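You operate a simulated robot arm through the tools that you are given. There is no shell and no other tool. Be economical: measure what you need, move in short steps, check, and stop when the job is done.

You run a simulated robot arm. Do the job below in one go: nothing can be reset, and whatever is moved stays where it is left.

TASK
Wipe the finger marks off the stand mirror, then tilt it upright and lock it.
Fine: use the grey mirror cloth and put it back; loosen the tilt knob to move the glass. Where these are worked on the way, their far stop is far enough and under half their travel is too little: tilt knob. What is to be rubbed or washed off counts as gone when no trace of it is left.

Only the result counts: the job must be done as asked and must still hold three seconds after the hand-in. Knocking over, shifting, dropping, spilling or breaking anything else fails it. Flat cloth is picked up by pressing the open fingertips on it (5 to 10 N) and closing them slowly along it; thin cloth reads only 2 to 8 mm in the jaws.

THE ROBOT
A 6-joint arm with a two-finger parallel gripper, fixed in place. Base frame: the origin is at the foot of the arm, x ahead of it, y to its left, z up. Units: mm, degrees, N and s.
With the tool pointing down near the work surface it reaches from about 140 to 840 mm from the base axis. Its first joint turns from -166.0 to 166.0 degrees. Payload 3.91 kg.
Tool frame: the origin (TCP) lies between the finger pads and is the grasp point; the fingertips stand 30 mm ahead of it; z points along the fingers, y is the line along which they close. Largest opening 110 mm; finger width 20, thickness 10; the body of the gripper, 48 by 112 mm, starts 55 mm behind the TCP.
Orientation is told as [roll, pitch, yaw] about the base's x, y, z axes, in that order, counted from this pose: with the fingers straight down and closing along the base's y, the tool's x points along the base's -x, its y along +y and its z along -z.

THE INTERFACE
- The arm moves only by the tool nudge_tool. Its argument "moves" is a list of rows, each a list of 7 numbers: the shift along the tool's x, y, z in cm, then the turn, a rotation vector about the tool's x, y, z in degrees, then the gripper command, from -1 (shut) to 1 (fully open), values between in proportion. In form: [[dx, dy, dz, rx, ry, rz, hand], ...]. A call has 1 to 10 rows; each row is the pose to reach, as a shift and turn from the pose commanded when the call began, along the tool's axes at that moment. Rows are played at 5 a second. More than 50 mm and 8.6 degrees between two rows, or a gripper value outside its range, and nothing of the call is played. A pose out of reach is approached as far as the arm can. The call stops where the force on the tool passes 90 N (or 10 N more than at its start, if that is more) or the arm is blocked; 0.2 s more then pass. The fingers move at their own pace (about 108 mm/s each) and stop on an object; they squeeze with about 33 N. The grip force told is the motor's: it shows also when the fingers shut on nothing. Time passes only in rows, and 0.2 s behind the last, so rows that repeat a pose let the fingers close. It gives the time, the measured TCP pose, the force on the tool (base axes), the opening and the grip force at its end, in the units of the frame above (readings bear some noise), with the torque about the TCP (base axes, N m) and any sound that the robot's microphone picked up.
- Cameras (640 x 400 px; columns grow to the right, rows downward): "scene" is fixed at [219.2, -486.1, 1633.7]; the picture's right is [0.82, 0.57, 0.00], its down [0.55, -0.80, -0.26] and it looks along [-0.15, 0.21, -0.97] (base axes); focal length 262 px, centre (320, 200). "wrist" rides on the gripper at [77, 7, -114] in the tool frame; the picture's right is [-0.09, 1.00, 0.00], its down [-0.80, -0.07, -0.59] and it looks along [-0.59, -0.05, 0.80] (tool axes); focal length 270 px, centre (320, 200). There is no depth. A picture from a camera that has moved, and an enlarged one, comes with that camera's place and axes in the base frame and with its lens. The place of the scene camera against the robot may be out by one fixed shift of up to 25 mm in any direction.
- camera(camera): a new picture of that camera. The clock stands still meanwhile.
- raise_lower(by): slides the trunk up (or, below 0, down) by that many mm; the arm rides with it, the base frame stays. It gives what a move gives, with no picture.
- close_up(camera, box): a new picture of the part [left, top, right, bottom] of that camera's present view, enlarged. The clock stands still meanwhile.
- close_job(): hands the job in; it is judged then, once.

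Go step by step. Nothing tells you positions but the pictures and the camera data: compare them with the known pose of the tool, close in by small moves and look again before you grip or let go. The budget is 120 turns and 76 pictures, counting those below and the enlarged ones. Unless the task says otherwise, let go and move clear before handing in, and close with one line.

The tools are called after "Emit:" by a JSON object that holds its "method" and its "body". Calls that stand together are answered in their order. nudge_tool: Moves the arm, as the interface text tells. Its arguments: {"type":"object","properties":{"moves":{"type":"array"}},"required":["moves"]} The other tools are called the same way: raise_lower (by) slides the trunk up or down; camera (camera) takes a picture; close_up (camera, box) takes an enlarged picture of a part of a camera's view; close_job () hands the job in.

At the start:

```text
time: 0.0
tool_pos: [100.9, -344.7, 1324.7]
tcp_rot: [0.0, 0.0, -0.1]
contact_force: [-0.8, 0.5, 0.6]
ft_torque: [0.02, -0.05, 0.0]
grip_width: 109.9
grip_force: 0.1
trunk travel left (down, up): [-475.0, 65.0]
```

scene: 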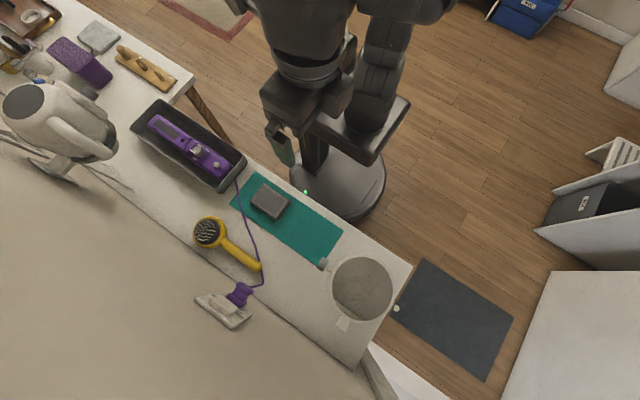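
wrist: 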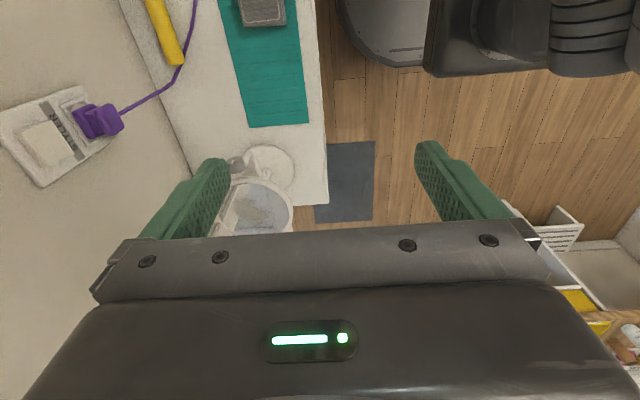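

I see a table with a teal mat, a grey block or folded cloth on it, a round stand mirror near the far end, and another grey cloth at the top left. I'll enlarge the key areas first.

Emit:
{"method": "close_up", "body": {"camera": "scene", "box": [220, 170, 420, 370]}}

Emit:
{"method": "close_up", "body": {"camera": "scene", "box": [0, 0, 200, 125]}}

Emit:
{"method": "close_up", "body": {"camera": "wrist", "box": [180, 0, 400, 240]}}

```text
2.00 times, centred on (320, 270) of scene
camera zoom: at [219.2, -486.1, 1633.7], right [0.82, 0.57, 0.0], down [0.55, -0.8, -0.26], along [-0.15, 0.21, -0.97], focal length 525 px, centre (320, 60)
```

zoom: 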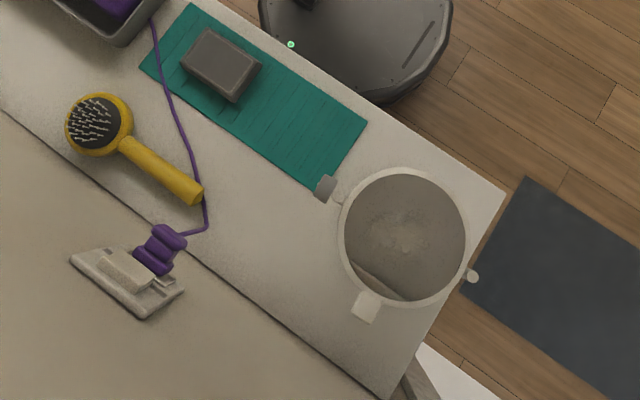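

```text
3.20 times, centred on (100, 62) of scene
camera zoom: at [219.2, -486.1, 1633.7], right [0.82, 0.57, 0.0], down [0.55, -0.8, -0.26], along [-0.15, 0.21, -0.97], focal length 840 px, centre (1024, 640)
```

zoom: 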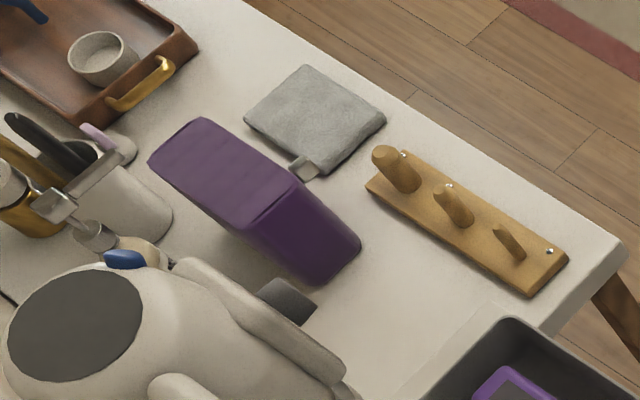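

```text
1.67 times, centred on (290, 120) of wrist
camera zoom: at [23.1, -336.4, 1438.4], right [0.09, 1.0, 0.0], down [0.8, -0.07, 0.59], along [0.59, -0.05, -0.8], focal length 450 px, centre (370, 333)
```

zoom: 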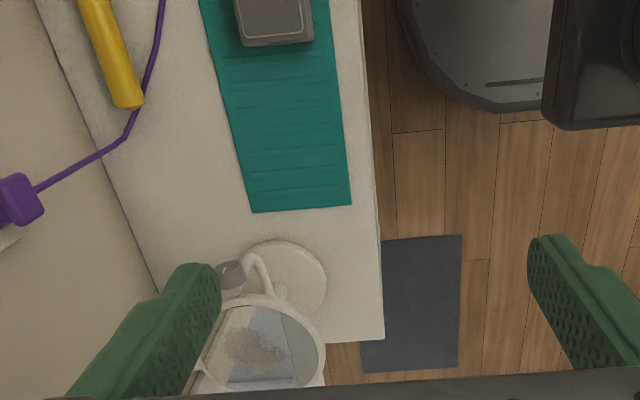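

Emit:
{"method": "close_up", "body": {"camera": "scene", "box": [225, 170, 305, 220]}}

Emit:
{"method": "close_up", "body": {"camera": "scene", "box": [310, 240, 420, 340]}}

Emit:
{"method": "close_up", "body": {"camera": "wrist", "box": [210, 130, 310, 230]}}

```text
8.00 times, centred on (265, 195) of scene
camera zoom: at [219.2, -486.1, 1633.7], right [0.82, 0.57, 0.0], down [0.55, -0.8, -0.26], along [-0.15, 0.21, -0.97], focal length 2099 px, centre (760, 240)
```

zoom: 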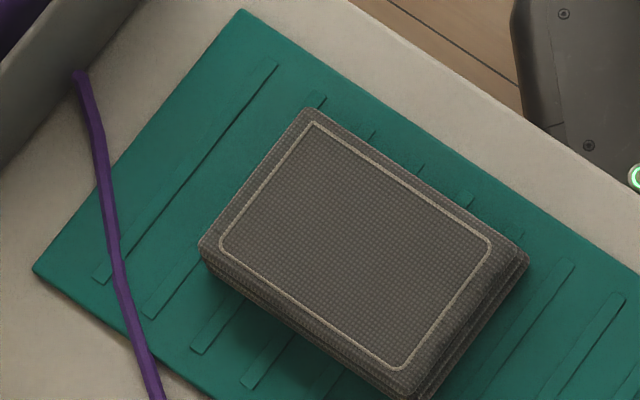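

```text
4.00 times, centred on (365, 290) of scene
camera zoom: at [219.2, -486.1, 1633.7], right [0.82, 0.57, 0.0], down [0.55, -0.8, -0.26], along [-0.15, 0.21, -0.97], focal length 1050 px, centre (140, -160)
```

zoom: 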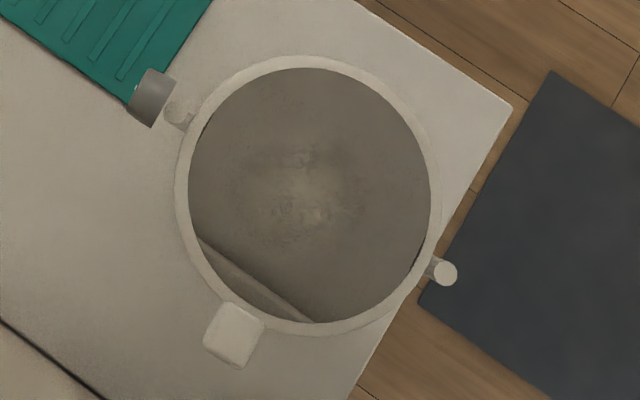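

```text
4.00 times, centred on (260, 180) of wrist
camera zoom: at [23.1, -336.4, 1438.4], right [0.09, 1.0, 0.0], down [0.8, -0.07, 0.59], along [0.59, -0.05, -0.8], focal length 1081 px, centre (560, 280)
```

zoom: 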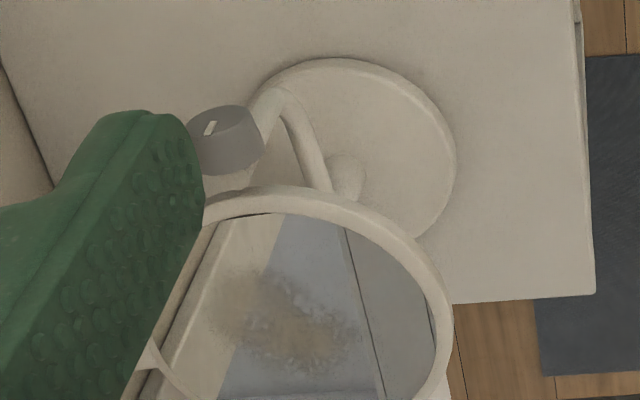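

The stitched dark-grey folded cloth lies on the teal mat at about (15,-417). The mirror is at about (315,-467), tilted back close to flat, with its knob on the -x side. I'll move closer for better wrist views.

Emit:
{"method": "nudge_tool", "body": {"moves": [[2.4, -1.4, 3.5, 0, 0, 0, 1], [4.8, -2.9, 7, 0, 0, 0, 1], [7.2, -4.3, 10.5, 0, 0, 0, 1], [9.6, -5.8, 14, 0, 0, 0, 1], [12, -7.2, 17.5, 0, 0, 0, 1]]}}

Emit:
{"method": "camera", "body": {"camera": "wrist"}}

```text
time: 1.2
tool_pos: [-20.3, -411.7, 1148.4]
tcp_rot: [0.0, 0.0, 0.0]
contact_force: [-0.2, -0.7, 1.2]
ft_torque: [-0.03, -0.02, 0.01]
grip_width: 109.8
grip_force: 0.0
trunk travel left (down, up): [-475.0, 65.0]
```

```text
67 pictures are left
camera wrist: at [-98.1, -404.5, 1263.4], right [0.09, 1.0, 0.0], down [0.8, -0.07, 0.59], along [0.59, -0.05, -0.8], focal length 270 px, centre (320, 200)
```

wrist: 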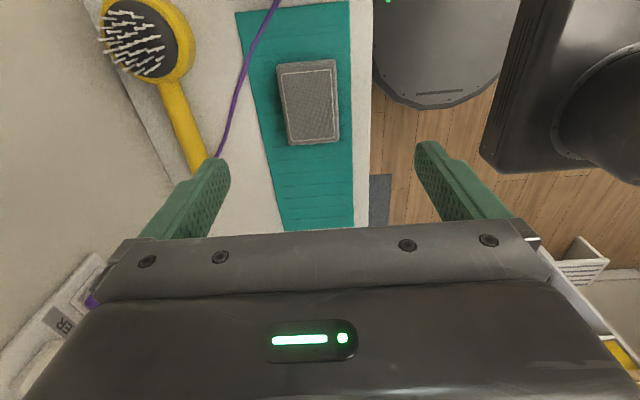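

Emit:
{"method": "nudge_tool", "body": {"moves": [[0.5, -0.6, 4, 0, 0, 0, 1], [1, -1.2, 8, 0, 0, 0, 1]]}}

Emit:
{"method": "camera", "body": {"camera": "wrist"}}

```text
time: 1.8
tool_pos: [-27.6, -426.2, 1068.0]
tcp_rot: [0.1, -0.1, -0.1]
contact_force: [0.9, -0.5, -0.3]
ft_torque: [0.01, 0.05, -0.02]
grip_width: 109.8
grip_force: 0.1
trunk travel left (down, up): [-475.0, 65.0]
```

```text
66 pictures are left
camera wrist: at [-106.3, -418.8, 1182.1], right [0.09, 1.0, 0.0], down [0.8, -0.07, 0.59], along [0.59, -0.05, -0.8], focal length 270 px, centre (320, 200)
```

wrist: 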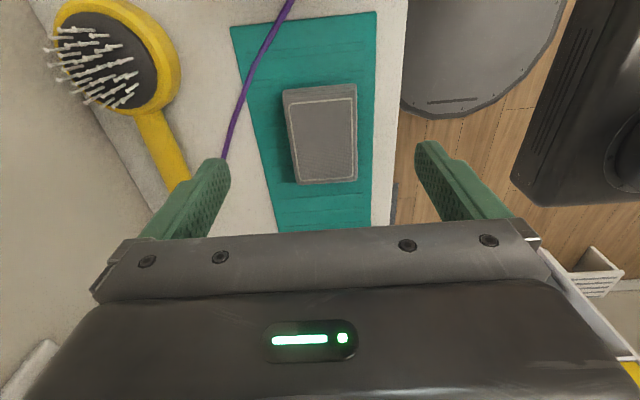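

The cloth top is at z≈955, centred near (-7,-424), about 86 by 61 mm. Before gripping I'll look at the mirror from closer.

Emit:
{"method": "nudge_tool", "body": {"moves": [[0, 0, -4, 0, 0, 0, 1], [-4, -1, -8, 0, 0, 0, 1], [-8, -2, -8, 0, 0, 0, 1], [-12, -3, -8, 0, 0, 0, 1], [-15, -3, -8, 0, 0, 0, 1]]}}

Emit:
{"method": "camera", "body": {"camera": "wrist"}}

```text
refused: row 2 steps farther than a row can; nothing moved
```

```text
65 pictures are left
camera wrist: at [-106.3, -418.8, 1182.1], right [0.09, 1.0, 0.0], down [0.8, -0.07, 0.59], along [0.59, -0.05, -0.8], focal length 270 px, centre (320, 200)
```

wrist: 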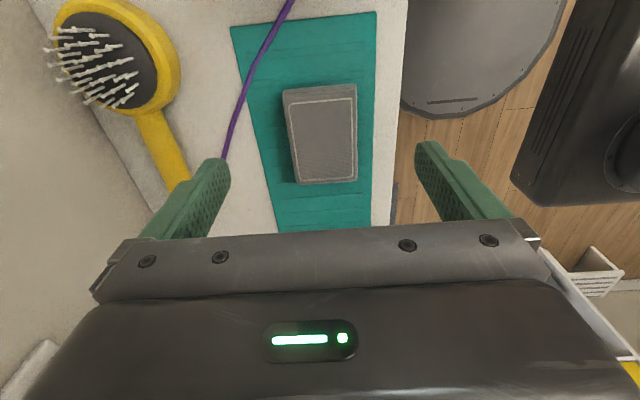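

The steps were too long, so nothing moved. I'll repeat them shorter.

Emit:
{"method": "nudge_tool", "body": {"moves": [[0, 0, -4, 0, 0, 0, 1], [-3, -1, -7, 0, 0, 0, 1], [-7, -2, -9, 0, 0, 0, 1], [-11, -3, -10, 0, 0, 0, 1], [-15, -4, -10, 0, 0, 0, 1]]}}

Emit:
{"method": "camera", "body": {"camera": "wrist"}}

```text
time: 3.0
tool_pos: [120.7, -470.4, 1168.8]
tcp_rot: [-0.1, 0.0, 0.0]
contact_force: [-0.4, -0.3, -0.1]
ft_torque: [0.05, -0.03, 0.01]
grip_width: 110.0
grip_force: 0.1
trunk travel left (down, up): [-475.0, 65.0]
```

```text
64 pictures are left
camera wrist: at [44.3, -462.6, 1283.4], right [0.09, 1.0, 0.0], down [0.8, -0.07, 0.59], along [0.59, -0.05, -0.8], focal length 270 px, centre (320, 200)
```

wrist: 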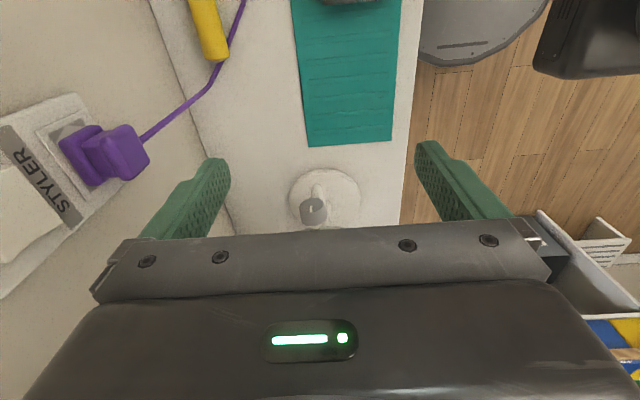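

The knob comes out at about (219,-485,1064) and the mirror centre at about (315,-481,1064), with the table top at z≈930. I'll pitch the tool to see the mirror's tilt from the side.

Emit:
{"method": "nudge_tool", "body": {"moves": [[0, 0, 0, 0, -7.5, 0, 1], [0, 0, 0, 0, -15, 0, 1], [-0.5, 0, 0.5, 0, -22.5, 0, 1], [-1, 0, 1, 0, -30, 0, 1], [-1.5, 0, 1, 0, -37.5, 0, 1], [-2, 0, 1, 0, -45, 0, 1]]}}

Emit:
{"method": "camera", "body": {"camera": "wrist"}}

```text
time: 4.4
tool_pos: [140.5, -468.1, 1159.2]
tcp_rot: [0.0, -45.1, 0.0]
contact_force: [-0.1, 0.4, 0.6]
ft_torque: [0.02, -0.01, 0.01]
grip_width: 110.0
grip_force: 0.1
trunk travel left (down, up): [-475.0, 65.0]
```

```text
63 pictures are left
camera wrist: at [4.4, -460.4, 1184.5], right [0.06, 1.0, 0.06], down [0.14, -0.07, 0.99], along [0.99, -0.05, -0.15], focal length 270 px, centre (320, 200)
```

wrist: 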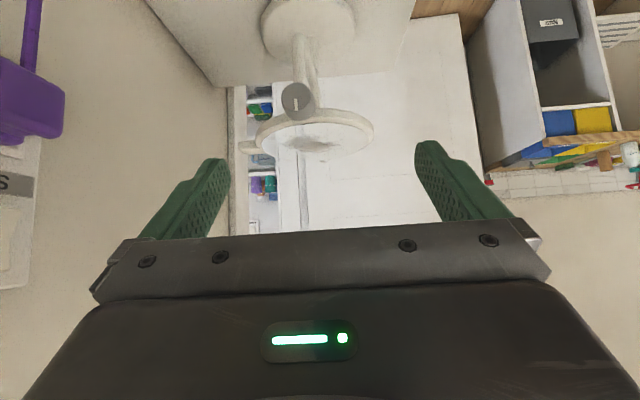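

Emit:
{"method": "close_up", "body": {"camera": "wrist", "box": [220, 0, 420, 170]}}

```text
2.35 times, centred on (320, 85) of wrist
camera zoom: at [4.4, -460.4, 1184.5], right [0.06, 1.0, 0.06], down [0.14, -0.07, 0.99], along [0.99, -0.05, -0.15], focal length 636 px, centre (320, 471)
```

zoom: 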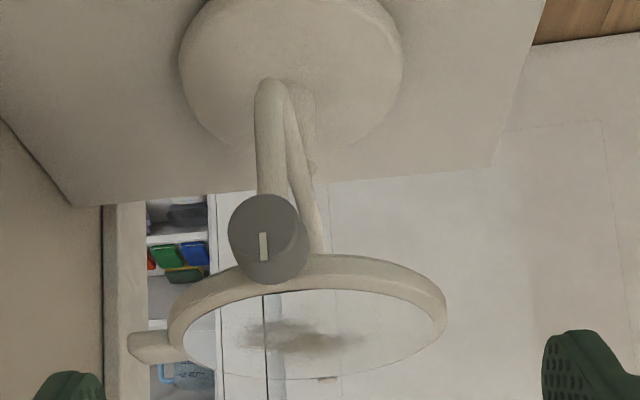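

The glass lies nearly horizontal, face up, at z≈1062, with its tab on the -y side and the smudge in the middle. I'll go back over the cloth with the tool pointing down.

Emit:
{"method": "nudge_tool", "body": {"moves": [[1.8, 0.7, -1.8, 0, 7.5, 0, 1], [3.6, 1.5, -3.6, 0, 15, 0, 1], [5.4, 2.2, -5.4, 0, 22.5, 0, 1], [7.2, 2.9, -7.2, 0, 30, 0, 1], [9, 3.7, -9, 0, 37.5, 0, 1], [10.4, 4.4, -10.4, 0, 45, 0, 1]]}}

Emit:
{"method": "nudge_tool", "body": {"moves": [[0, 0, 4.5, 0, 0, 0, 1], [0, 0, 9, 0, 0, 0, 1], [0, 0, 13.4, 0, 0, 0, 1]]}}

Emit:
{"method": "camera", "body": {"camera": "wrist"}}

```text
time: 5.8
tool_pos: [-7.9, -424.0, 1159.7]
tcp_rot: [-0.1, 0.2, -0.1]
contact_force: [0.4, 0.4, 0.2]
ft_torque: [0.01, -0.03, -0.02]
grip_width: 109.8
grip_force: 0.0
trunk travel left (down, up): [-475.0, 65.0]
```

```text
time: 6.6
tool_pos: [-7.9, -422.4, 1026.4]
tcp_rot: [-0.1, 0.0, 0.1]
contact_force: [-0.1, -0.6, 0.2]
ft_torque: [0.01, 0.04, -0.01]
grip_width: 110.0
grip_force: 0.0
trunk travel left (down, up): [-475.0, 65.0]
```

```text
61 pictures are left
camera wrist: at [-87.0, -415.9, 1140.7], right [0.09, 1.0, 0.0], down [0.8, -0.07, 0.59], along [0.59, -0.05, -0.8], focal length 270 px, centre (320, 200)
```

wrist: 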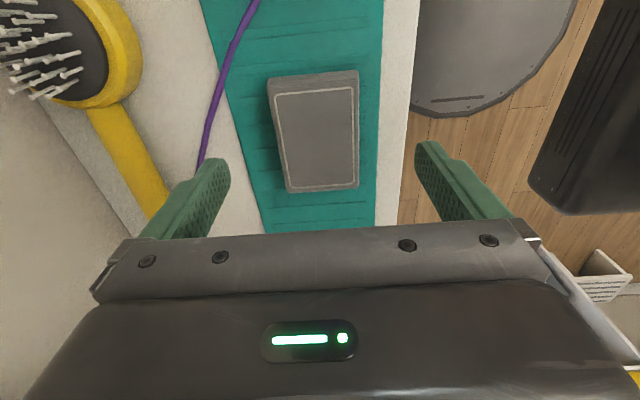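

The cloth is centred at (-6,-425), 58 mm wide and square to the tool. I'll narrow the fingers to 85 mm and go down beside it in small steps.

Emit:
{"method": "nudge_tool", "body": {"moves": [[-0.2, -0.2, 0, 0, 0, 0, 0.5], [-0.2, -0.2, 2.5, 0, 0, 0, 0.5], [-0.2, -0.2, 4.5, 0, 0, 0, 0.5], [-0.2, -0.2, 5.6, 0, 0, 0, 0.5]]}}

Emit:
{"method": "camera", "body": {"camera": "wrist"}}

```text
time: 7.6
tool_pos: [-2.9, -426.6, 969.2]
tcp_rot: [0.0, 0.0, -0.1]
contact_force: [0.1, -0.7, 0.2]
ft_torque: [0.0, 0.01, 0.0]
grip_width: 82.4
grip_force: 0.2
trunk travel left (down, up): [-475.0, 65.0]
```

```text
60 pictures are left
camera wrist: at [-81.3, -419.1, 1082.8], right [0.09, 1.0, 0.0], down [0.8, -0.07, 0.59], along [0.59, -0.05, -0.8], focal length 270 px, centre (320, 200)
```

wrist: 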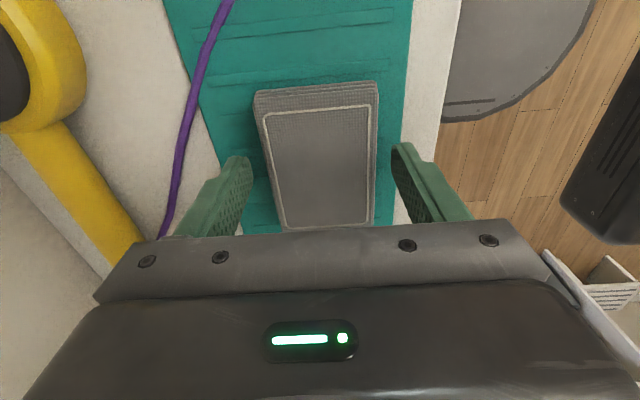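

The fingers straddle the cloth, so I'll close on it.

Emit:
{"method": "nudge_tool", "body": {"moves": [[0, 0, 0, 0, 0, 0, 0.2], [0, 0, 0, 0, 0, 0, 0], [0, 0, 0, 0, 0, 0, -0.3], [0, 0, 0, 0, 0, 0, -0.6], [0, 0, 0, 0, 0, 0, -1], [0, 0, 0, 0, 0, 0, -1]]}}

Emit:
{"method": "camera", "body": {"camera": "wrist"}}

```text
time: 9.0
tool_pos: [-3.8, -426.9, 968.7]
tcp_rot: [0.0, 0.0, -0.1]
contact_force: [-0.2, 0.0, 0.5]
ft_torque: [0.01, 0.02, -0.01]
grip_width: 66.7
grip_force: 33.3
trunk travel left (down, up): [-475.0, 65.0]
```

```text
59 pictures are left
camera wrist: at [-81.3, -419.0, 1083.1], right [0.09, 1.0, 0.0], down [0.8, -0.07, 0.59], along [0.59, -0.05, -0.8], focal length 270 px, centre (320, 200)
```

wrist: 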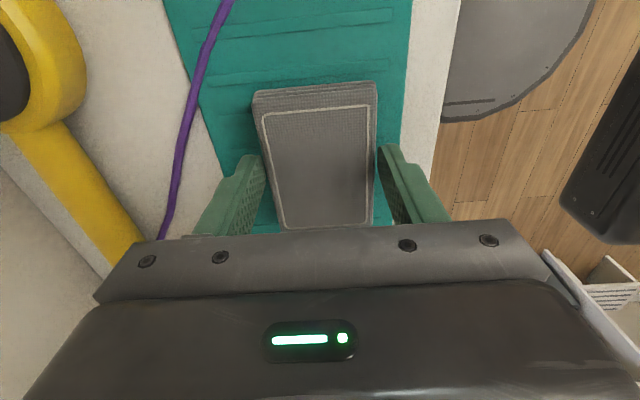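

The cloth is held at 66.7 mm with 33 N. I'll lift it straight up and carry it over the mirror.

Emit:
{"method": "nudge_tool", "body": {"moves": [[0, 0, -3, 0, 0, 0, -1], [0, 0, -7, 0, 0, 0, -1], [0, 0, -11, 0, 0, 0, -1], [0, 0, -15, 0, 0, 0, -1], [0, 0, -19, 0, 0, 0, -1]]}}

Emit:
{"method": "nudge_tool", "body": {"moves": [[-4, -0.6, 0, 0, 0, 0, -1], [-8, -1.3, 0, 0, 0, 0, -1], [-12, -2, 0, 0, 0, 0, -1], [-16, -2.6, 0, 0, 0, 0, -1], [-20, -3.2, 0, 0, 0, 0, -1], [-24, -3.9, 0, 0, 0, 0, -1], [-28, -4.5, 0, 0, 0, 0, -1], [-31.8, -5.1, 0, 0, 0, 0, -1]]}}

Emit:
{"method": "camera", "body": {"camera": "wrist"}}

Emit:
{"method": "close_up", "body": {"camera": "scene", "box": [280, 220, 420, 340]}}

```text
time: 10.2
tool_pos: [-3.0, -422.1, 1161.7]
tcp_rot: [0.1, 0.0, -0.1]
contact_force: [0.9, -0.5, 0.0]
ft_torque: [0.0, 0.02, 0.01]
grip_width: 66.9
grip_force: 33.2
trunk travel left (down, up): [-475.0, 65.0]
```

```text
time: 12.0
tool_pos: [314.0, -477.1, 1157.3]
tcp_rot: [0.1, 0.2, 0.0]
contact_force: [-0.2, 0.0, -0.4]
ft_torque: [0.0, 0.02, 0.01]
grip_width: 66.9
grip_force: 33.0
trunk travel left (down, up): [-475.0, 65.0]
```

```text
58 pictures are left
camera wrist: at [237.9, -470.5, 1270.9], right [0.09, 1.0, 0.0], down [0.8, -0.07, 0.59], along [0.59, -0.05, -0.8], focal length 270 px, centre (320, 200)
```

wrist: 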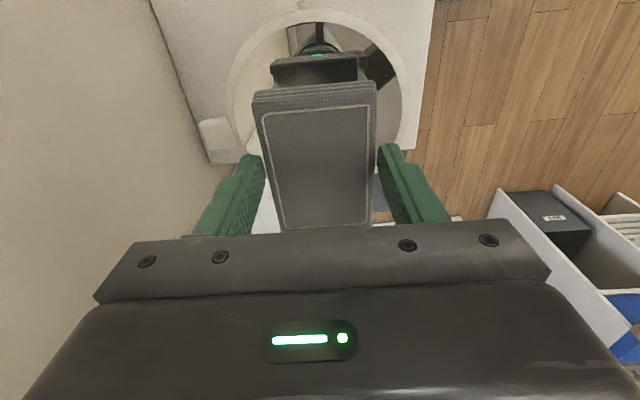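

```text
3.33 times, centred on (350, 280) of scene
camera zoom: at [219.2, -486.1, 1633.7], right [0.82, 0.57, 0.0], down [0.55, -0.8, -0.26], along [-0.15, 0.21, -0.97], focal length 875 px, centre (220, -67)
```

zoom: 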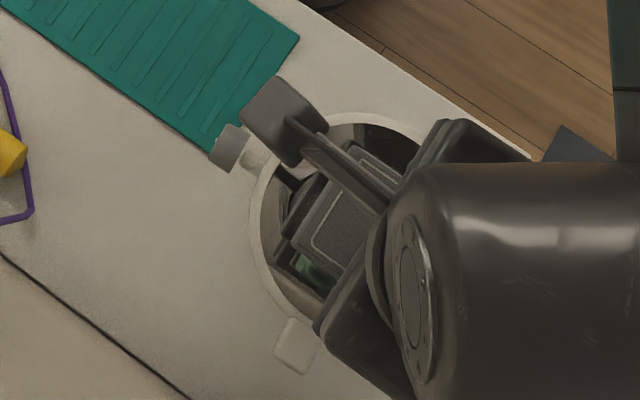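

The cloth is over the mirror centre. I'll lower it in small steps until I feel contact.

Emit:
{"method": "nudge_tool", "body": {"moves": [[0.1, 0.2, 2, 0, 0, 0, -1], [0.1, 0.2, 4, 0, 0, 0, -1], [0.1, 0.2, 4.8, 0, 0, 0, -1]]}}

Emit:
{"method": "nudge_tool", "body": {"moves": [[0, 0, 0.4, 0, 0, 0, -1]]}}

Emit:
{"method": "nudge_tool", "body": {"moves": [[0, 0, 0.3, 0, 0, 0, -1]]}}

```text
time: 12.8
tool_pos: [312.2, -475.5, 1117.4]
tcp_rot: [-0.6, -0.5, 0.0]
contact_force: [1.7, -5.3, 44.4]
ft_torque: [-0.34, -0.01, 0.04]
grip_width: 67.0
grip_force: 32.9
trunk travel left (down, up): [-475.0, 65.0]
```

```text
time: 13.2
tool_pos: [311.6, -475.2, 1111.5]
tcp_rot: [-0.4, -0.1, -0.1]
contact_force: [0.9, -9.1, 43.8]
ft_torque: [-0.59, -0.01, -0.04]
grip_width: 67.1
grip_force: 33.1
trunk travel left (down, up): [-475.0, 65.0]
```

```text
time: 13.6
tool_pos: [311.4, -473.8, 1107.7]
tcp_rot: [-0.4, -0.3, -0.1]
contact_force: [1.2, -8.2, 43.7]
ft_torque: [-0.55, 0.01, -0.09]
grip_width: 67.1
grip_force: 32.9
trunk travel left (down, up): [-475.0, 65.0]
```

Contact came higher than I expected, at about 44 N. I'll back off and look.

Emit:
{"method": "nudge_tool", "body": {"moves": [[0, 0, -1.0, 0, 0, 0, -1], [0, 0, -4, 0, 0, 0, -1]]}}

Emit:
{"method": "camera", "body": {"camera": "wrist"}}

Emit:
{"method": "close_up", "body": {"camera": "scene", "box": [280, 220, 420, 340]}}

```text
time: 14.2
tool_pos: [312.7, -471.8, 1144.4]
tcp_rot: [0.2, 0.1, 0.0]
contact_force: [0.1, -0.4, -0.9]
ft_torque: [0.0, 0.0, -0.01]
grip_width: 66.9
grip_force: 32.7
trunk travel left (down, up): [-475.0, 65.0]
```

```text
56 pictures are left
camera wrist: at [235.1, -465.1, 1257.7], right [0.09, 1.0, 0.0], down [0.8, -0.07, 0.59], along [0.59, -0.05, -0.81], focal length 270 px, centre (320, 200)
```

wrist: 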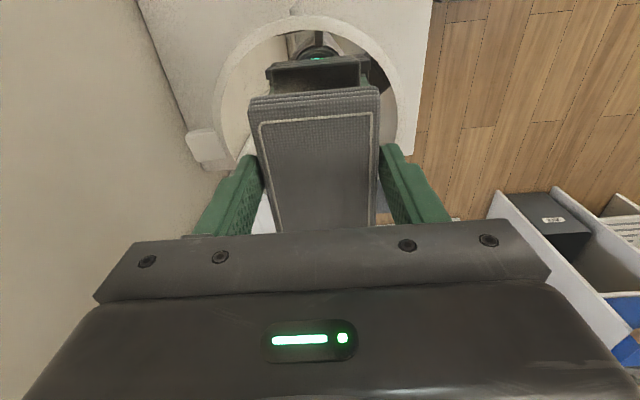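

```text
3.33 times, centred on (350, 280) of scene
camera zoom: at [219.2, -486.1, 1633.7], right [0.82, 0.57, 0.0], down [0.55, -0.8, -0.26], along [-0.15, 0.21, -0.97], focal length 875 px, centre (220, -67)
```

zoom: 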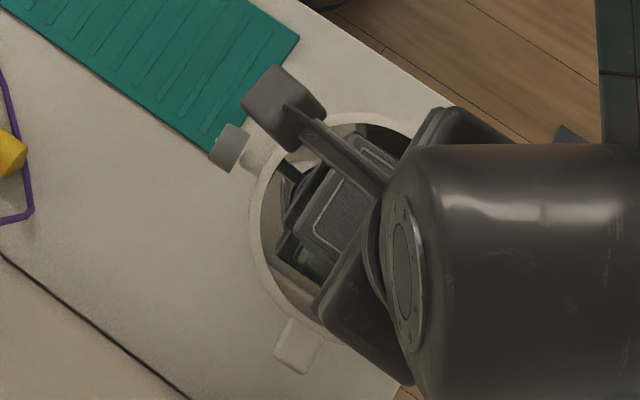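

The mirror didn't move; the cloth slid about 8 mm up in the grip. I'll go back down in fine steps to a light contact.

Emit:
{"method": "nudge_tool", "body": {"moves": [[0, 0, 1.5, 0, 0, 0, -1], [0, 0, 3.0, 0, 0, 0, -1], [0, 0, 3.0, 0, 0, 0, -1]]}}

Emit:
{"method": "nudge_tool", "body": {"moves": [[0, 0, 0.2, 0, 0, 0, -1], [0, 0, 0.2, 0, 0, 0, -1]]}}

Emit:
{"method": "nudge_tool", "body": {"moves": [[0, 0, 0.1, 0, 0, 0, -1], [0, 0, 0.1, 0, 0, 0, -1]]}}

```text
time: 15.0
tool_pos: [313.0, -475.1, 1113.5]
tcp_rot: [-0.1, 0.0, -0.1]
contact_force: [0.8, -0.6, -0.6]
ft_torque: [-0.01, -0.04, 0.0]
grip_width: 66.9
grip_force: 32.9
trunk travel left (down, up): [-475.0, 65.0]
```

```text
time: 15.6
tool_pos: [312.3, -474.9, 1113.9]
tcp_rot: [0.0, 0.1, 0.0]
contact_force: [-0.4, 0.0, -0.2]
ft_torque: [0.01, 0.0, 0.03]
grip_width: 66.9
grip_force: 33.0
trunk travel left (down, up): [-475.0, 65.0]
```

```text
time: 16.2
tool_pos: [312.0, -474.5, 1111.1]
tcp_rot: [0.0, 0.0, -0.1]
contact_force: [-1.0, -0.3, -0.2]
ft_torque: [-0.02, -0.02, 0.01]
grip_width: 67.0
grip_force: 33.0
trunk travel left (down, up): [-475.0, 65.0]
```

Emit:
{"method": "nudge_tool", "body": {"moves": [[0, 0, 0.2, 0, 0, 0, -1], [0, 0, 0.2, 0, 0, 0, -1]]}}

Emit:
{"method": "nudge_tool", "body": {"moves": [[0, 0, 0.15, 0, 0, 0, -1], [0, 0, 0.15, 0, 0, 0, -1]]}}

```text
time: 16.8
tool_pos: [312.0, -475.0, 1110.4]
tcp_rot: [0.0, 0.1, -0.1]
contact_force: [-0.6, 0.1, 0.2]
ft_torque: [-0.02, 0.0, 0.02]
grip_width: 66.9
grip_force: 33.4
trunk travel left (down, up): [-475.0, 65.0]
```

```text
time: 17.4
tool_pos: [312.5, -473.6, 1109.6]
tcp_rot: [0.0, 0.0, -0.1]
contact_force: [-0.4, -1.1, 2.8]
ft_torque: [-0.06, -0.14, -0.08]
grip_width: 66.8
grip_force: 32.7
trunk travel left (down, up): [-475.0, 65.0]
```

I have light contact at TCP z≈1109.6. I'll press another 1.5 mm and rub with small strokes.

Emit:
{"method": "nudge_tool", "body": {"moves": [[0, 0, 0.15, 0, 0, 0, -1], [1, 0, 0.15, 0, 0, 0, -1], [0, 1, 0.15, 0, 0, 0, -1], [-1, 0, 0.15, 0, 0, 0, -1], [0, -1, 0.15, 0, 0, 0, -1], [1, 0, 0.15, 0, 0, 0, -1], [-1, 0, 0.15, 0, 0, 0, -1], [0, 0, 0.15, 0, 0, 0, -1]]}}

```text
time: 19.2
tool_pos: [313.5, -475.1, 1106.8]
tcp_rot: [-0.2, -0.1, 0.0]
contact_force: [7.2, 0.3, 17.8]
ft_torque: [-0.05, -0.43, 0.02]
grip_width: 67.0
grip_force: 33.1
trunk travel left (down, up): [-475.0, 65.0]
```

Emit:
{"method": "nudge_tool", "body": {"moves": [[1.5, 1, 0, 0, 0, 0, -1], [-1.5, 1, 0, 0, 0, 0, -1], [-1.5, 0, 0, 0, 0, 0, -1], [1.5, 0, 0, 0, 0, 0, -1], [1.5, -1, 0, 0, 0, 0, -1], [-1.5, -1, 0, 0, 0, 0, -1], [0, 0, 0, 0, 0, 0, -1]]}}

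Emit:
{"method": "nudge_tool", "body": {"moves": [[0, 0, -4, 0, 0, 0, -1], [2, 0, -8, 0, 0, 0, -1], [5, 0, -11, 0, 0, 0, -1], [9, 0, -13, 0, 0, 0, -1], [13, 0, -13, 0, 0, 0, -1]]}}

Emit:
{"method": "close_up", "body": {"camera": "scene", "box": [310, 240, 420, 340]}}

```text
time: 20.8
tool_pos: [313.3, -473.3, 1107.9]
tcp_rot: [-0.1, -0.2, -0.1]
contact_force: [3.5, -1.3, 26.4]
ft_torque: [-0.18, -0.42, 0.1]
grip_width: 67.2
grip_force: 33.5
trunk travel left (down, up): [-475.0, 65.0]
```

```text
time: 22.0
tool_pos: [183.9, -477.3, 1235.9]
tcp_rot: [0.1, 0.0, 0.0]
contact_force: [0.0, -0.2, 0.8]
ft_torque: [0.01, 0.01, 0.0]
grip_width: 66.7
grip_force: 32.6
trunk travel left (down, up): [-475.0, 65.0]
```

```text
4.00 times, centred on (365, 290) of scene
camera zoom: at [219.2, -486.1, 1633.7], right [0.82, 0.57, 0.0], down [0.55, -0.8, -0.26], along [-0.15, 0.21, -0.97], focal length 1050 px, centre (140, -160)
```

zoom: 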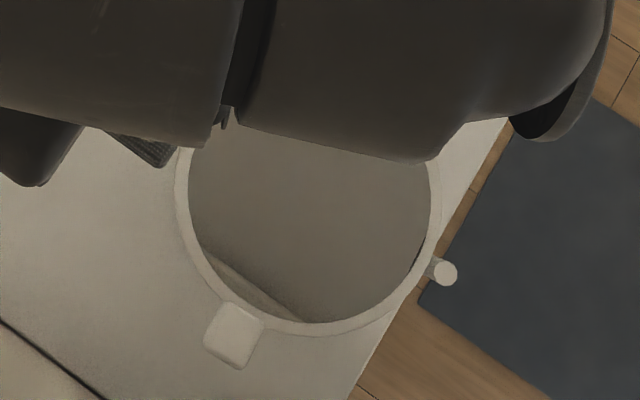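

The visible part of the glass is clean. I'll pull back over the mat to see all of it.

Emit:
{"method": "nudge_tool", "body": {"moves": [[4, 1, 1, 0, 0, 0, -1], [8, 2, 2, 0, 0, 0, -1], [12, 3, 4, 0, 0, 0, -1], [16, 4, 6, 0, 0, 0, -1], [18.7, 5, 8, 0, 0, 0, -1]]}}

Emit:
{"method": "close_up", "body": {"camera": "scene", "box": [310, 240, 420, 340]}}

Emit:
{"method": "camera", "body": {"camera": "wrist"}}

```text
time: 23.2
tool_pos: [-7.6, -427.8, 1155.5]
tcp_rot: [0.0, 0.1, 0.0]
contact_force: [-0.8, 0.0, -0.1]
ft_torque: [-0.01, 0.0, 0.05]
grip_width: 66.9
grip_force: 33.1
trunk travel left (down, up): [-475.0, 65.0]
```

```text
4.00 times, centred on (365, 290) of scene
camera zoom: at [219.2, -486.1, 1633.7], right [0.82, 0.57, 0.0], down [0.55, -0.8, -0.26], along [-0.15, 0.21, -0.97], focal length 1050 px, centre (140, -160)
```

zoom: 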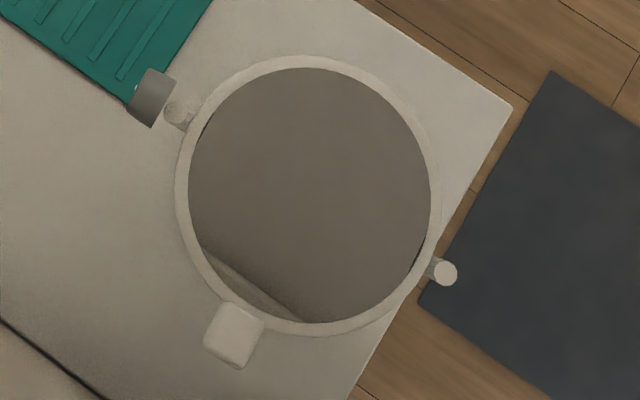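

```text
52 pictures are left
camera wrist: at [-84.6, -419.9, 1269.2], right [0.09, 1.0, 0.0], down [0.8, -0.07, 0.59], along [0.59, -0.05, -0.8], focal length 270 px, centre (320, 200)
```

wrist: 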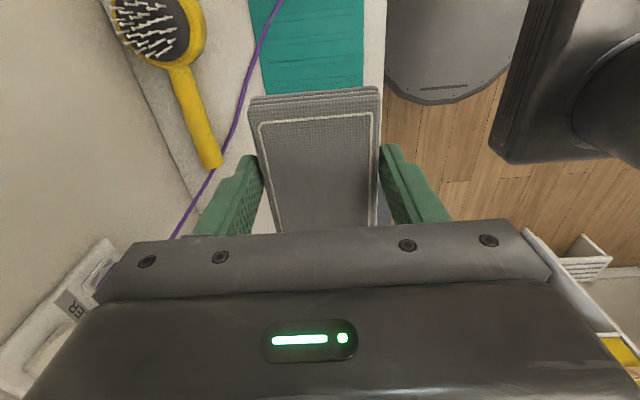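

Emit:
{"method": "close_up", "body": {"camera": "scene", "box": [340, 255, 390, 325]}}

Emit:
{"method": "nudge_tool", "body": {"moves": [[-0.4, 0.1, 4, 0, 0, 0, -1], [-0.4, 0.1, 8, 0, 0, 0, -1], [-0.4, 0.1, 12, 0, 0, 0, -1], [-0.4, 0.1, 15, 0, 0, 0, -1], [-0.4, 0.1, 16.5, 0, 0, 0, -1], [-0.4, 0.1, 16.5, 0, 0, 0, -1]]}}

```text
5.71 times, centred on (365, 290) of scene
camera zoom: at [219.2, -486.1, 1633.7], right [0.82, 0.57, 0.0], down [0.55, -0.8, -0.26], along [-0.15, 0.21, -0.97], focal length 1500 px, centre (63, -314)
```

zoom: 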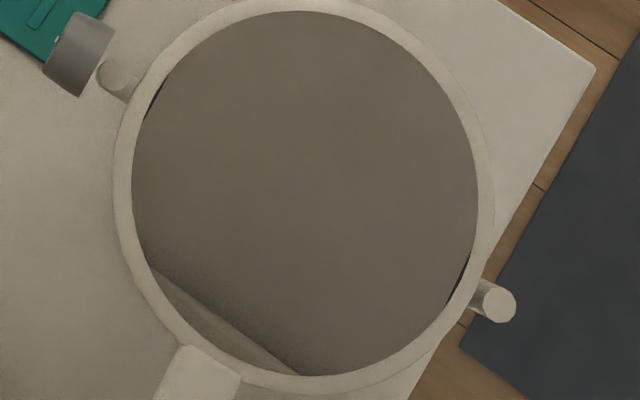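

```text
time: 24.6
tool_pos: [-0.2, -425.5, 992.2]
tcp_rot: [0.0, 0.1, 0.0]
contact_force: [0.2, -0.4, 0.2]
ft_torque: [0.0, 0.0, -0.01]
grip_width: 66.9
grip_force: 33.2
trunk travel left (down, up): [-475.0, 65.0]
```

The glass is spotless. I'll lower the cloth to touch the mat at its original spot.

Emit:
{"method": "nudge_tool", "body": {"moves": [[0.35, -0.15, 1, 0, 0, 0, -1], [0.35, -0.15, 2.2, 0, 0, 0, -1], [0.35, -0.15, 2.2, 0, 0, 0, -1]]}}

Emit:
{"method": "nudge_tool", "body": {"moves": [[0, 0, 0.3, 0, 0, 0, -1], [0, 0, 0.3, 0, 0, 0, -1]]}}

Emit:
{"method": "nudge_tool", "body": {"moves": [[0, 0, 0.3, 0, 0, 0, -1], [0, 0, 0.3, 0, 0, 0, -1]]}}

```text
time: 25.4
tool_pos: [-5.4, -426.7, 970.4]
tcp_rot: [0.1, 0.0, -0.1]
contact_force: [-0.5, 0.5, -0.6]
ft_torque: [-0.01, -0.04, -0.01]
grip_width: 67.1
grip_force: 33.5
trunk travel left (down, up): [-475.0, 65.0]
```

```text
time: 26.0
tool_pos: [-3.7, -425.4, 967.3]
tcp_rot: [0.0, -0.1, -0.1]
contact_force: [-0.1, 0.4, -0.2]
ft_torque: [0.0, -0.01, -0.01]
grip_width: 67.0
grip_force: 33.2
trunk travel left (down, up): [-475.0, 65.0]
```

```text
time: 26.6
tool_pos: [-4.7, -425.6, 964.5]
tcp_rot: [0.0, -0.1, -0.1]
contact_force: [-0.4, 0.5, -0.4]
ft_torque: [0.02, 0.0, -0.02]
grip_width: 66.7
grip_force: 33.1
trunk travel left (down, up): [-475.0, 65.0]
```

Emit:
{"method": "nudge_tool", "body": {"moves": [[0, 0, 0.2, 0, 0, 0, -1], [0, 0, 0.2, 0, 0, 0, -1]]}}

Emit:
{"method": "nudge_tool", "body": {"moves": [[0, 0, 0.2, 0, 0, 0, -1], [0, 0, 0.2, 0, 0, 0, -1]]}}

Emit:
{"method": "nudge_tool", "body": {"moves": [[0, 0, 0.2, 0, 0, 0, -1], [0, 0, 0.2, 0, 0, 0, -1]]}}

```text
time: 27.2
tool_pos: [-3.7, -424.6, 962.3]
tcp_rot: [0.0, 0.1, -0.2]
contact_force: [0.2, -0.1, -0.5]
ft_torque: [-0.01, -0.01, 0.0]
grip_width: 67.0
grip_force: 33.2
trunk travel left (down, up): [-475.0, 65.0]
```

```text
time: 27.8
tool_pos: [-4.0, -425.1, 959.7]
tcp_rot: [0.0, -0.1, -0.1]
contact_force: [-0.2, 0.1, -0.4]
ft_torque: [0.01, -0.03, 0.03]
grip_width: 67.0
grip_force: 32.9
trunk travel left (down, up): [-475.0, 65.0]
```

```text
time: 28.4
tool_pos: [-4.8, -425.2, 958.3]
tcp_rot: [-0.1, 0.1, 0.0]
contact_force: [-1.5, -1.5, 10.1]
ft_torque: [0.22, 0.02, 0.02]
grip_width: 66.9
grip_force: 33.0
trunk travel left (down, up): [-475.0, 65.0]
```

The cloth is down, so I'll release it slowly and lift off.

Emit:
{"method": "nudge_tool", "body": {"moves": [[0, 0, -0.1, 0, 0, 0, 0.3], [0, 0, -0.1, 0, 0, 0, 0.5], [0, 0, -0.1, 0, 0, 0, 0.5], [0, 0, -4, 0, 0, 0, 0.5], [0, 0, -8, 0, 0, 0, 0.6], [0, 0, -12, 0, 0, 0, 0.6]]}}

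Emit:
{"method": "camera", "body": {"camera": "wrist"}}

```text
time: 29.8
tool_pos: [-5.9, -429.3, 1079.7]
tcp_rot: [0.0, -0.1, -0.1]
contact_force: [0.2, 0.6, -0.4]
ft_torque: [0.04, 0.04, 0.01]
grip_width: 88.1
grip_force: 0.1
trunk travel left (down, up): [-475.0, 65.0]
```

```text
50 pictures are left
camera wrist: at [-83.2, -420.8, 1193.6], right [0.09, 1.0, 0.0], down [0.8, -0.07, 0.59], along [0.59, -0.05, -0.8], focal length 270 px, centre (320, 200)
```

wrist: 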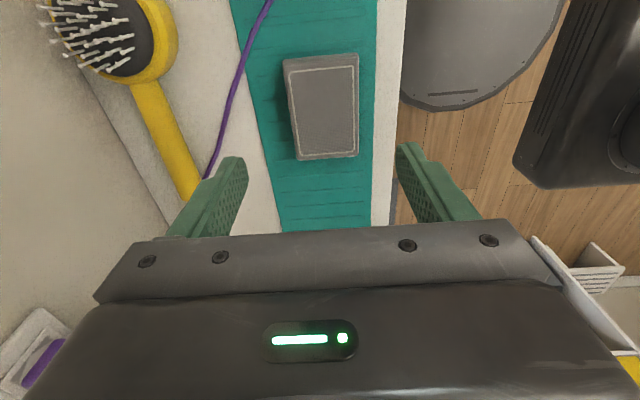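

The cloth is back in place. Next I'll point the tool along +x, facing the knob.

Emit:
{"method": "nudge_tool", "body": {"moves": [[-0.5, -0.5, -1, 0, -8, 0, 0.3], [-1, -1, -1.5, 0, -16, 0, 0.3], [-1.5, -1.6, -1.5, 0, -24, 0, 0.3], [-2.2, -2.2, -1.5, 0, -32, 0, 0.3], [-3, -2.8, -1.5, 0, -40, 0, 0.3], [-4, -3.4, -1, 0, -48, 0, 0.3], [-5, -4, -0.5, 0, -56, 0, 0.3], [-6, -4.6, 0, 0, -64, 0, 0.3], [-7, -5.2, 0.5, 0, -72, 0, 0.3], [-8, -5.6, 1, 0, -80, 0, 0.3]]}}

Emit:
{"method": "camera", "body": {"camera": "wrist"}}

```text
time: 32.0
tool_pos: [76.7, -481.7, 1068.5]
tcp_rot: [-0.1, -80.1, 0.0]
contact_force: [0.3, 0.0, -0.3]
ft_torque: [-0.01, 0.01, 0.02]
grip_width: 71.4
grip_force: 0.0
trunk travel left (down, up): [-475.0, 65.0]
```

```text
49 pictures are left
camera wrist: at [-50.2, -474.9, 1010.8], right [0.02, 1.0, 0.09], down [-0.45, -0.07, 0.89], along [0.89, -0.05, 0.45], focal length 270 px, centre (320, 200)
```

wrist: 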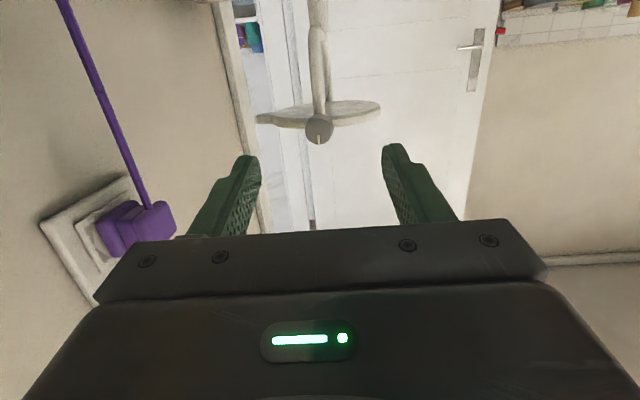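

Emit:
{"method": "close_up", "body": {"camera": "wrist", "box": [250, 60, 400, 160]}}

```text
4.00 times, centred on (325, 110) of wrist
camera zoom: at [-50.2, -474.9, 1010.8], right [0.02, 1.0, 0.09], down [-0.45, -0.07, 0.89], along [0.89, -0.05, 0.45], focal length 1081 px, centre (300, 560)
```

zoom: 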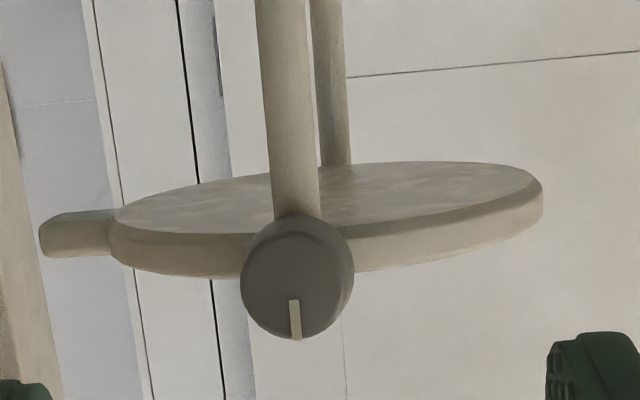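

The knob centre comes out at (y -484, z 1066), with a diameter of about 28 mm. I'll level the tool and move in line with it, short of contact.

Emit:
{"method": "nudge_tool", "body": {"moves": [[-0.5, -0.1, 3, 0, -5, 0, 0], [-1, -0.2, 6, 0, -10, 0, 0], [-1, -0.2, 7.2, 0, -10, 0, 0], [-1, -0.2, 7.2, 0, -10, 0, 0]]}}

Emit:
{"method": "camera", "body": {"camera": "wrist"}}

Emit:
{"method": "close_up", "body": {"camera": "scene", "box": [290, 220, 420, 320]}}

```text
time: 33.0
tool_pos: [147.3, -482.9, 1064.8]
tcp_rot: [168.8, -89.9, -169.1]
contact_force: [0.4, -0.2, -0.2]
ft_torque: [-0.03, -0.01, 0.01]
grip_width: 54.8
grip_force: 0.1
trunk travel left (down, up): [-475.0, 65.0]
```

```text
47 pictures are left
camera wrist: at [32.7, -476.1, 987.7], right [0.0, 1.0, 0.09], down [-0.6, -0.07, 0.8], along [0.8, -0.05, 0.59], focal length 270 px, centre (320, 200)
```

wrist: 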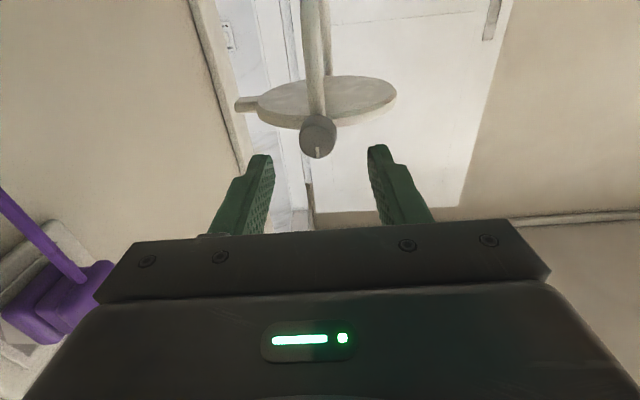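

```text
4.00 times, centred on (355, 270) of scene
camera zoom: at [219.2, -486.1, 1633.7], right [0.82, 0.57, 0.0], down [0.55, -0.8, -0.26], along [-0.15, 0.21, -0.97], focal length 1050 px, centre (180, -80)
```

zoom: 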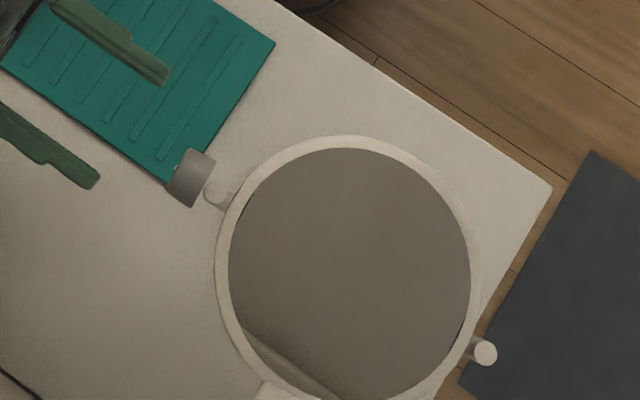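

The fingers line up with the knob, whose face is at x≈208. I'll advance 46 mm and grip it.

Emit:
{"method": "nudge_tool", "body": {"moves": [[0, -0.05, 2, 0, 0, 0, 0], [0, -0.05, 4, 0, 0, 0, 0], [0, -0.05, 4.6, 0, 0, 0, 0], [0, -0.05, 4.6, 0, 0, 0, 0]]}}

Emit:
{"method": "nudge_tool", "body": {"moves": [[0, 0, 0, 0, 0, 0, -0.3], [0, 0, 0, 0, 0, 0, -0.6], [0, 0, 0, 0, 0, 0, -1], [0, 0, 0, 0, 0, 0, -1]]}}

Emit:
{"method": "camera", "body": {"camera": "wrist"}}

```text
time: 34.0
tool_pos: [193.5, -484.2, 1066.4]
tcp_rot: [168.0, -90.1, -168.0]
contact_force: [0.3, -0.7, -0.7]
ft_torque: [0.0, -0.01, 0.0]
grip_width: 54.9
grip_force: 0.1
trunk travel left (down, up): [-475.0, 65.0]
```

```text
time: 35.0
tool_pos: [191.6, -482.7, 1066.0]
tcp_rot: [142.3, -90.0, -142.3]
contact_force: [-1.3, -0.9, -0.5]
ft_torque: [0.0, 0.06, 0.0]
grip_width: 26.9
grip_force: 33.2
trunk travel left (down, up): [-475.0, 65.0]
```

```text
45 pictures are left
camera wrist: at [78.1, -476.3, 988.8], right [0.0, 1.0, 0.09], down [-0.59, -0.07, 0.8], along [0.8, -0.05, 0.59], focal length 270 px, centre (320, 200)
```

wrist: 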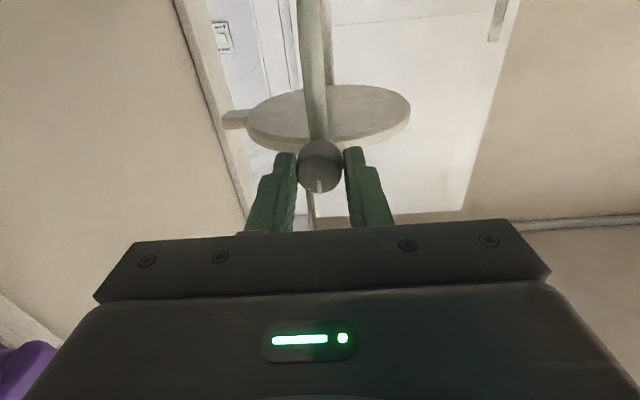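

The knob is gripped at 27 mm. I'll turn it anticlockwise as seen from outside, which is negative about tool z.

Emit:
{"method": "nudge_tool", "body": {"moves": [[0, 0, 0, 0, 0, -8, -1], [0, 0, 0, 0, 0, -16, -1], [0, 0, 0, 0, 0, -24, -1], [0, 0, 0, 0, 0, -32, -1]]}}

Emit:
{"method": "camera", "body": {"camera": "wrist"}}

```text
time: 36.0
tool_pos: [192.9, -483.5, 1065.7]
tcp_rot: [-90.1, -57.8, 90.0]
contact_force: [-6.5, -0.8, 0.8]
ft_torque: [0.3, 0.0, 0.06]
grip_width: 26.5
grip_force: 33.8
trunk travel left (down, up): [-475.0, 65.0]
```

```text
44 pictures are left
camera wrist: at [78.3, -518.8, 995.9], right [0.0, 0.89, -0.46], down [-0.59, 0.37, 0.72], along [0.8, 0.27, 0.53], focal length 270 px, centre (320, 200)
```

wrist: 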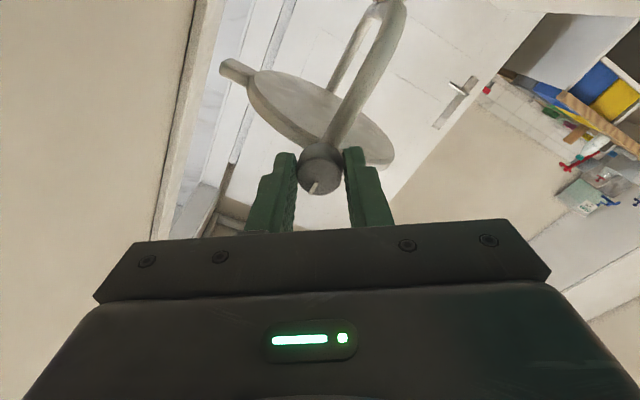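

Emit:
{"method": "close_up", "body": {"camera": "wrist", "box": [280, 130, 360, 200]}}

```text
5.71 times, centred on (320, 165) of wrist
camera zoom: at [78.3, -518.8, 995.9], right [0.0, 0.89, -0.46], down [-0.59, 0.37, 0.72], along [0.8, 0.27, 0.53], focal length 1544 px, centre (320, 400)
```

zoom: 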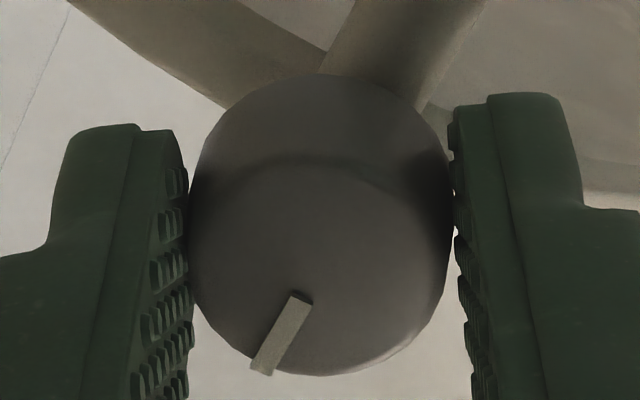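

Emit:
{"method": "nudge_tool", "body": {"moves": [[0, 0, 0, 0, 0, -5, -1], [0, 0, 0, 0, 0, -10, -1], [0, 0, 0, 0, 0, -15, -1], [0, 0, 0, 0, 0, -20, -1]]}}

Emit:
{"method": "close_up", "body": {"camera": "wrist", "box": [280, 130, 360, 200]}}

```text
time: 37.0
tool_pos: [193.5, -519.3, 1106.6]
tcp_rot: [-89.5, -38.9, 89.9]
contact_force: [0.6, -0.4, -12.6]
ft_torque: [-0.12, 0.8, 0.01]
grip_width: 28.9
grip_force: 33.4
out of reach, approached as far as the arm can: row 3, 4
trunk travel left (down, up): [-475.0, 65.0]
```

```text
5.71 times, centred on (320, 165) of wrist
camera zoom: at [77.9, -575.3, 1053.8], right [-0.01, 0.69, -0.72], down [-0.59, 0.58, 0.56], along [0.81, 0.43, 0.41], focal length 1544 px, centre (320, 400)
```

zoom: 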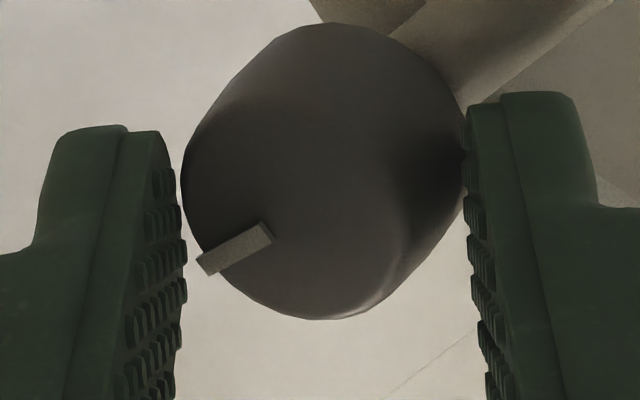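

The arm ran out of reach and drifted sideways, so I'll check the scene.

Emit:
{"method": "camera", "body": {"camera": "scene"}}

Emit:
{"method": "camera", "body": {"camera": "wrist"}}

```text
41 pictures are left
```

scene: 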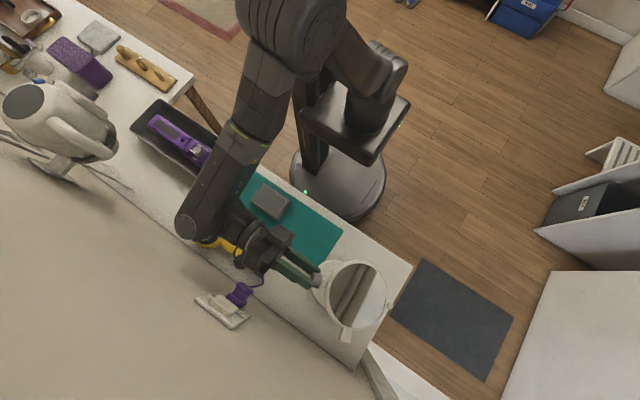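

```text
40 pictures are left
camera wrist: at [77.9, -575.3, 1053.8], right [-0.01, 0.69, -0.72], down [-0.59, 0.58, 0.56], along [0.81, 0.43, 0.41], focal length 270 px, centre (320, 200)
```

wrist: 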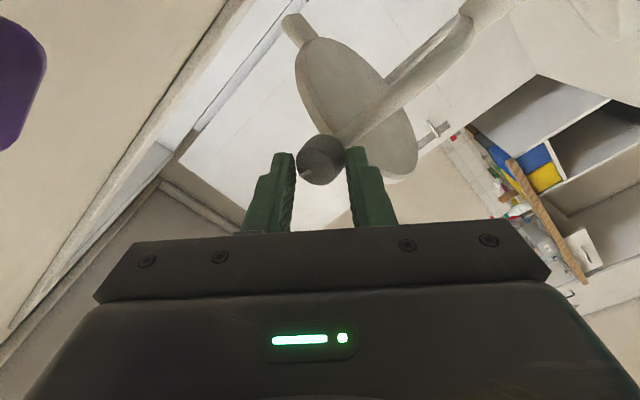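

The mirror stand has been pulled along and lifted a little. I'll reverse gently, one small step at a time.

Emit:
{"method": "nudge_tool", "body": {"moves": [[0, 0, 0, 0, 0, 2, -1]]}}

```text
time: 37.4
tool_pos: [191.9, -520.4, 1107.4]
tcp_rot: [-89.9, -39.9, 89.9]
contact_force: [-0.5, 0.5, -13.9]
ft_torque: [-0.17, 0.92, -0.05]
grip_width: 29.1
grip_force: 32.8
trunk travel left (down, up): [-475.0, 65.0]
```

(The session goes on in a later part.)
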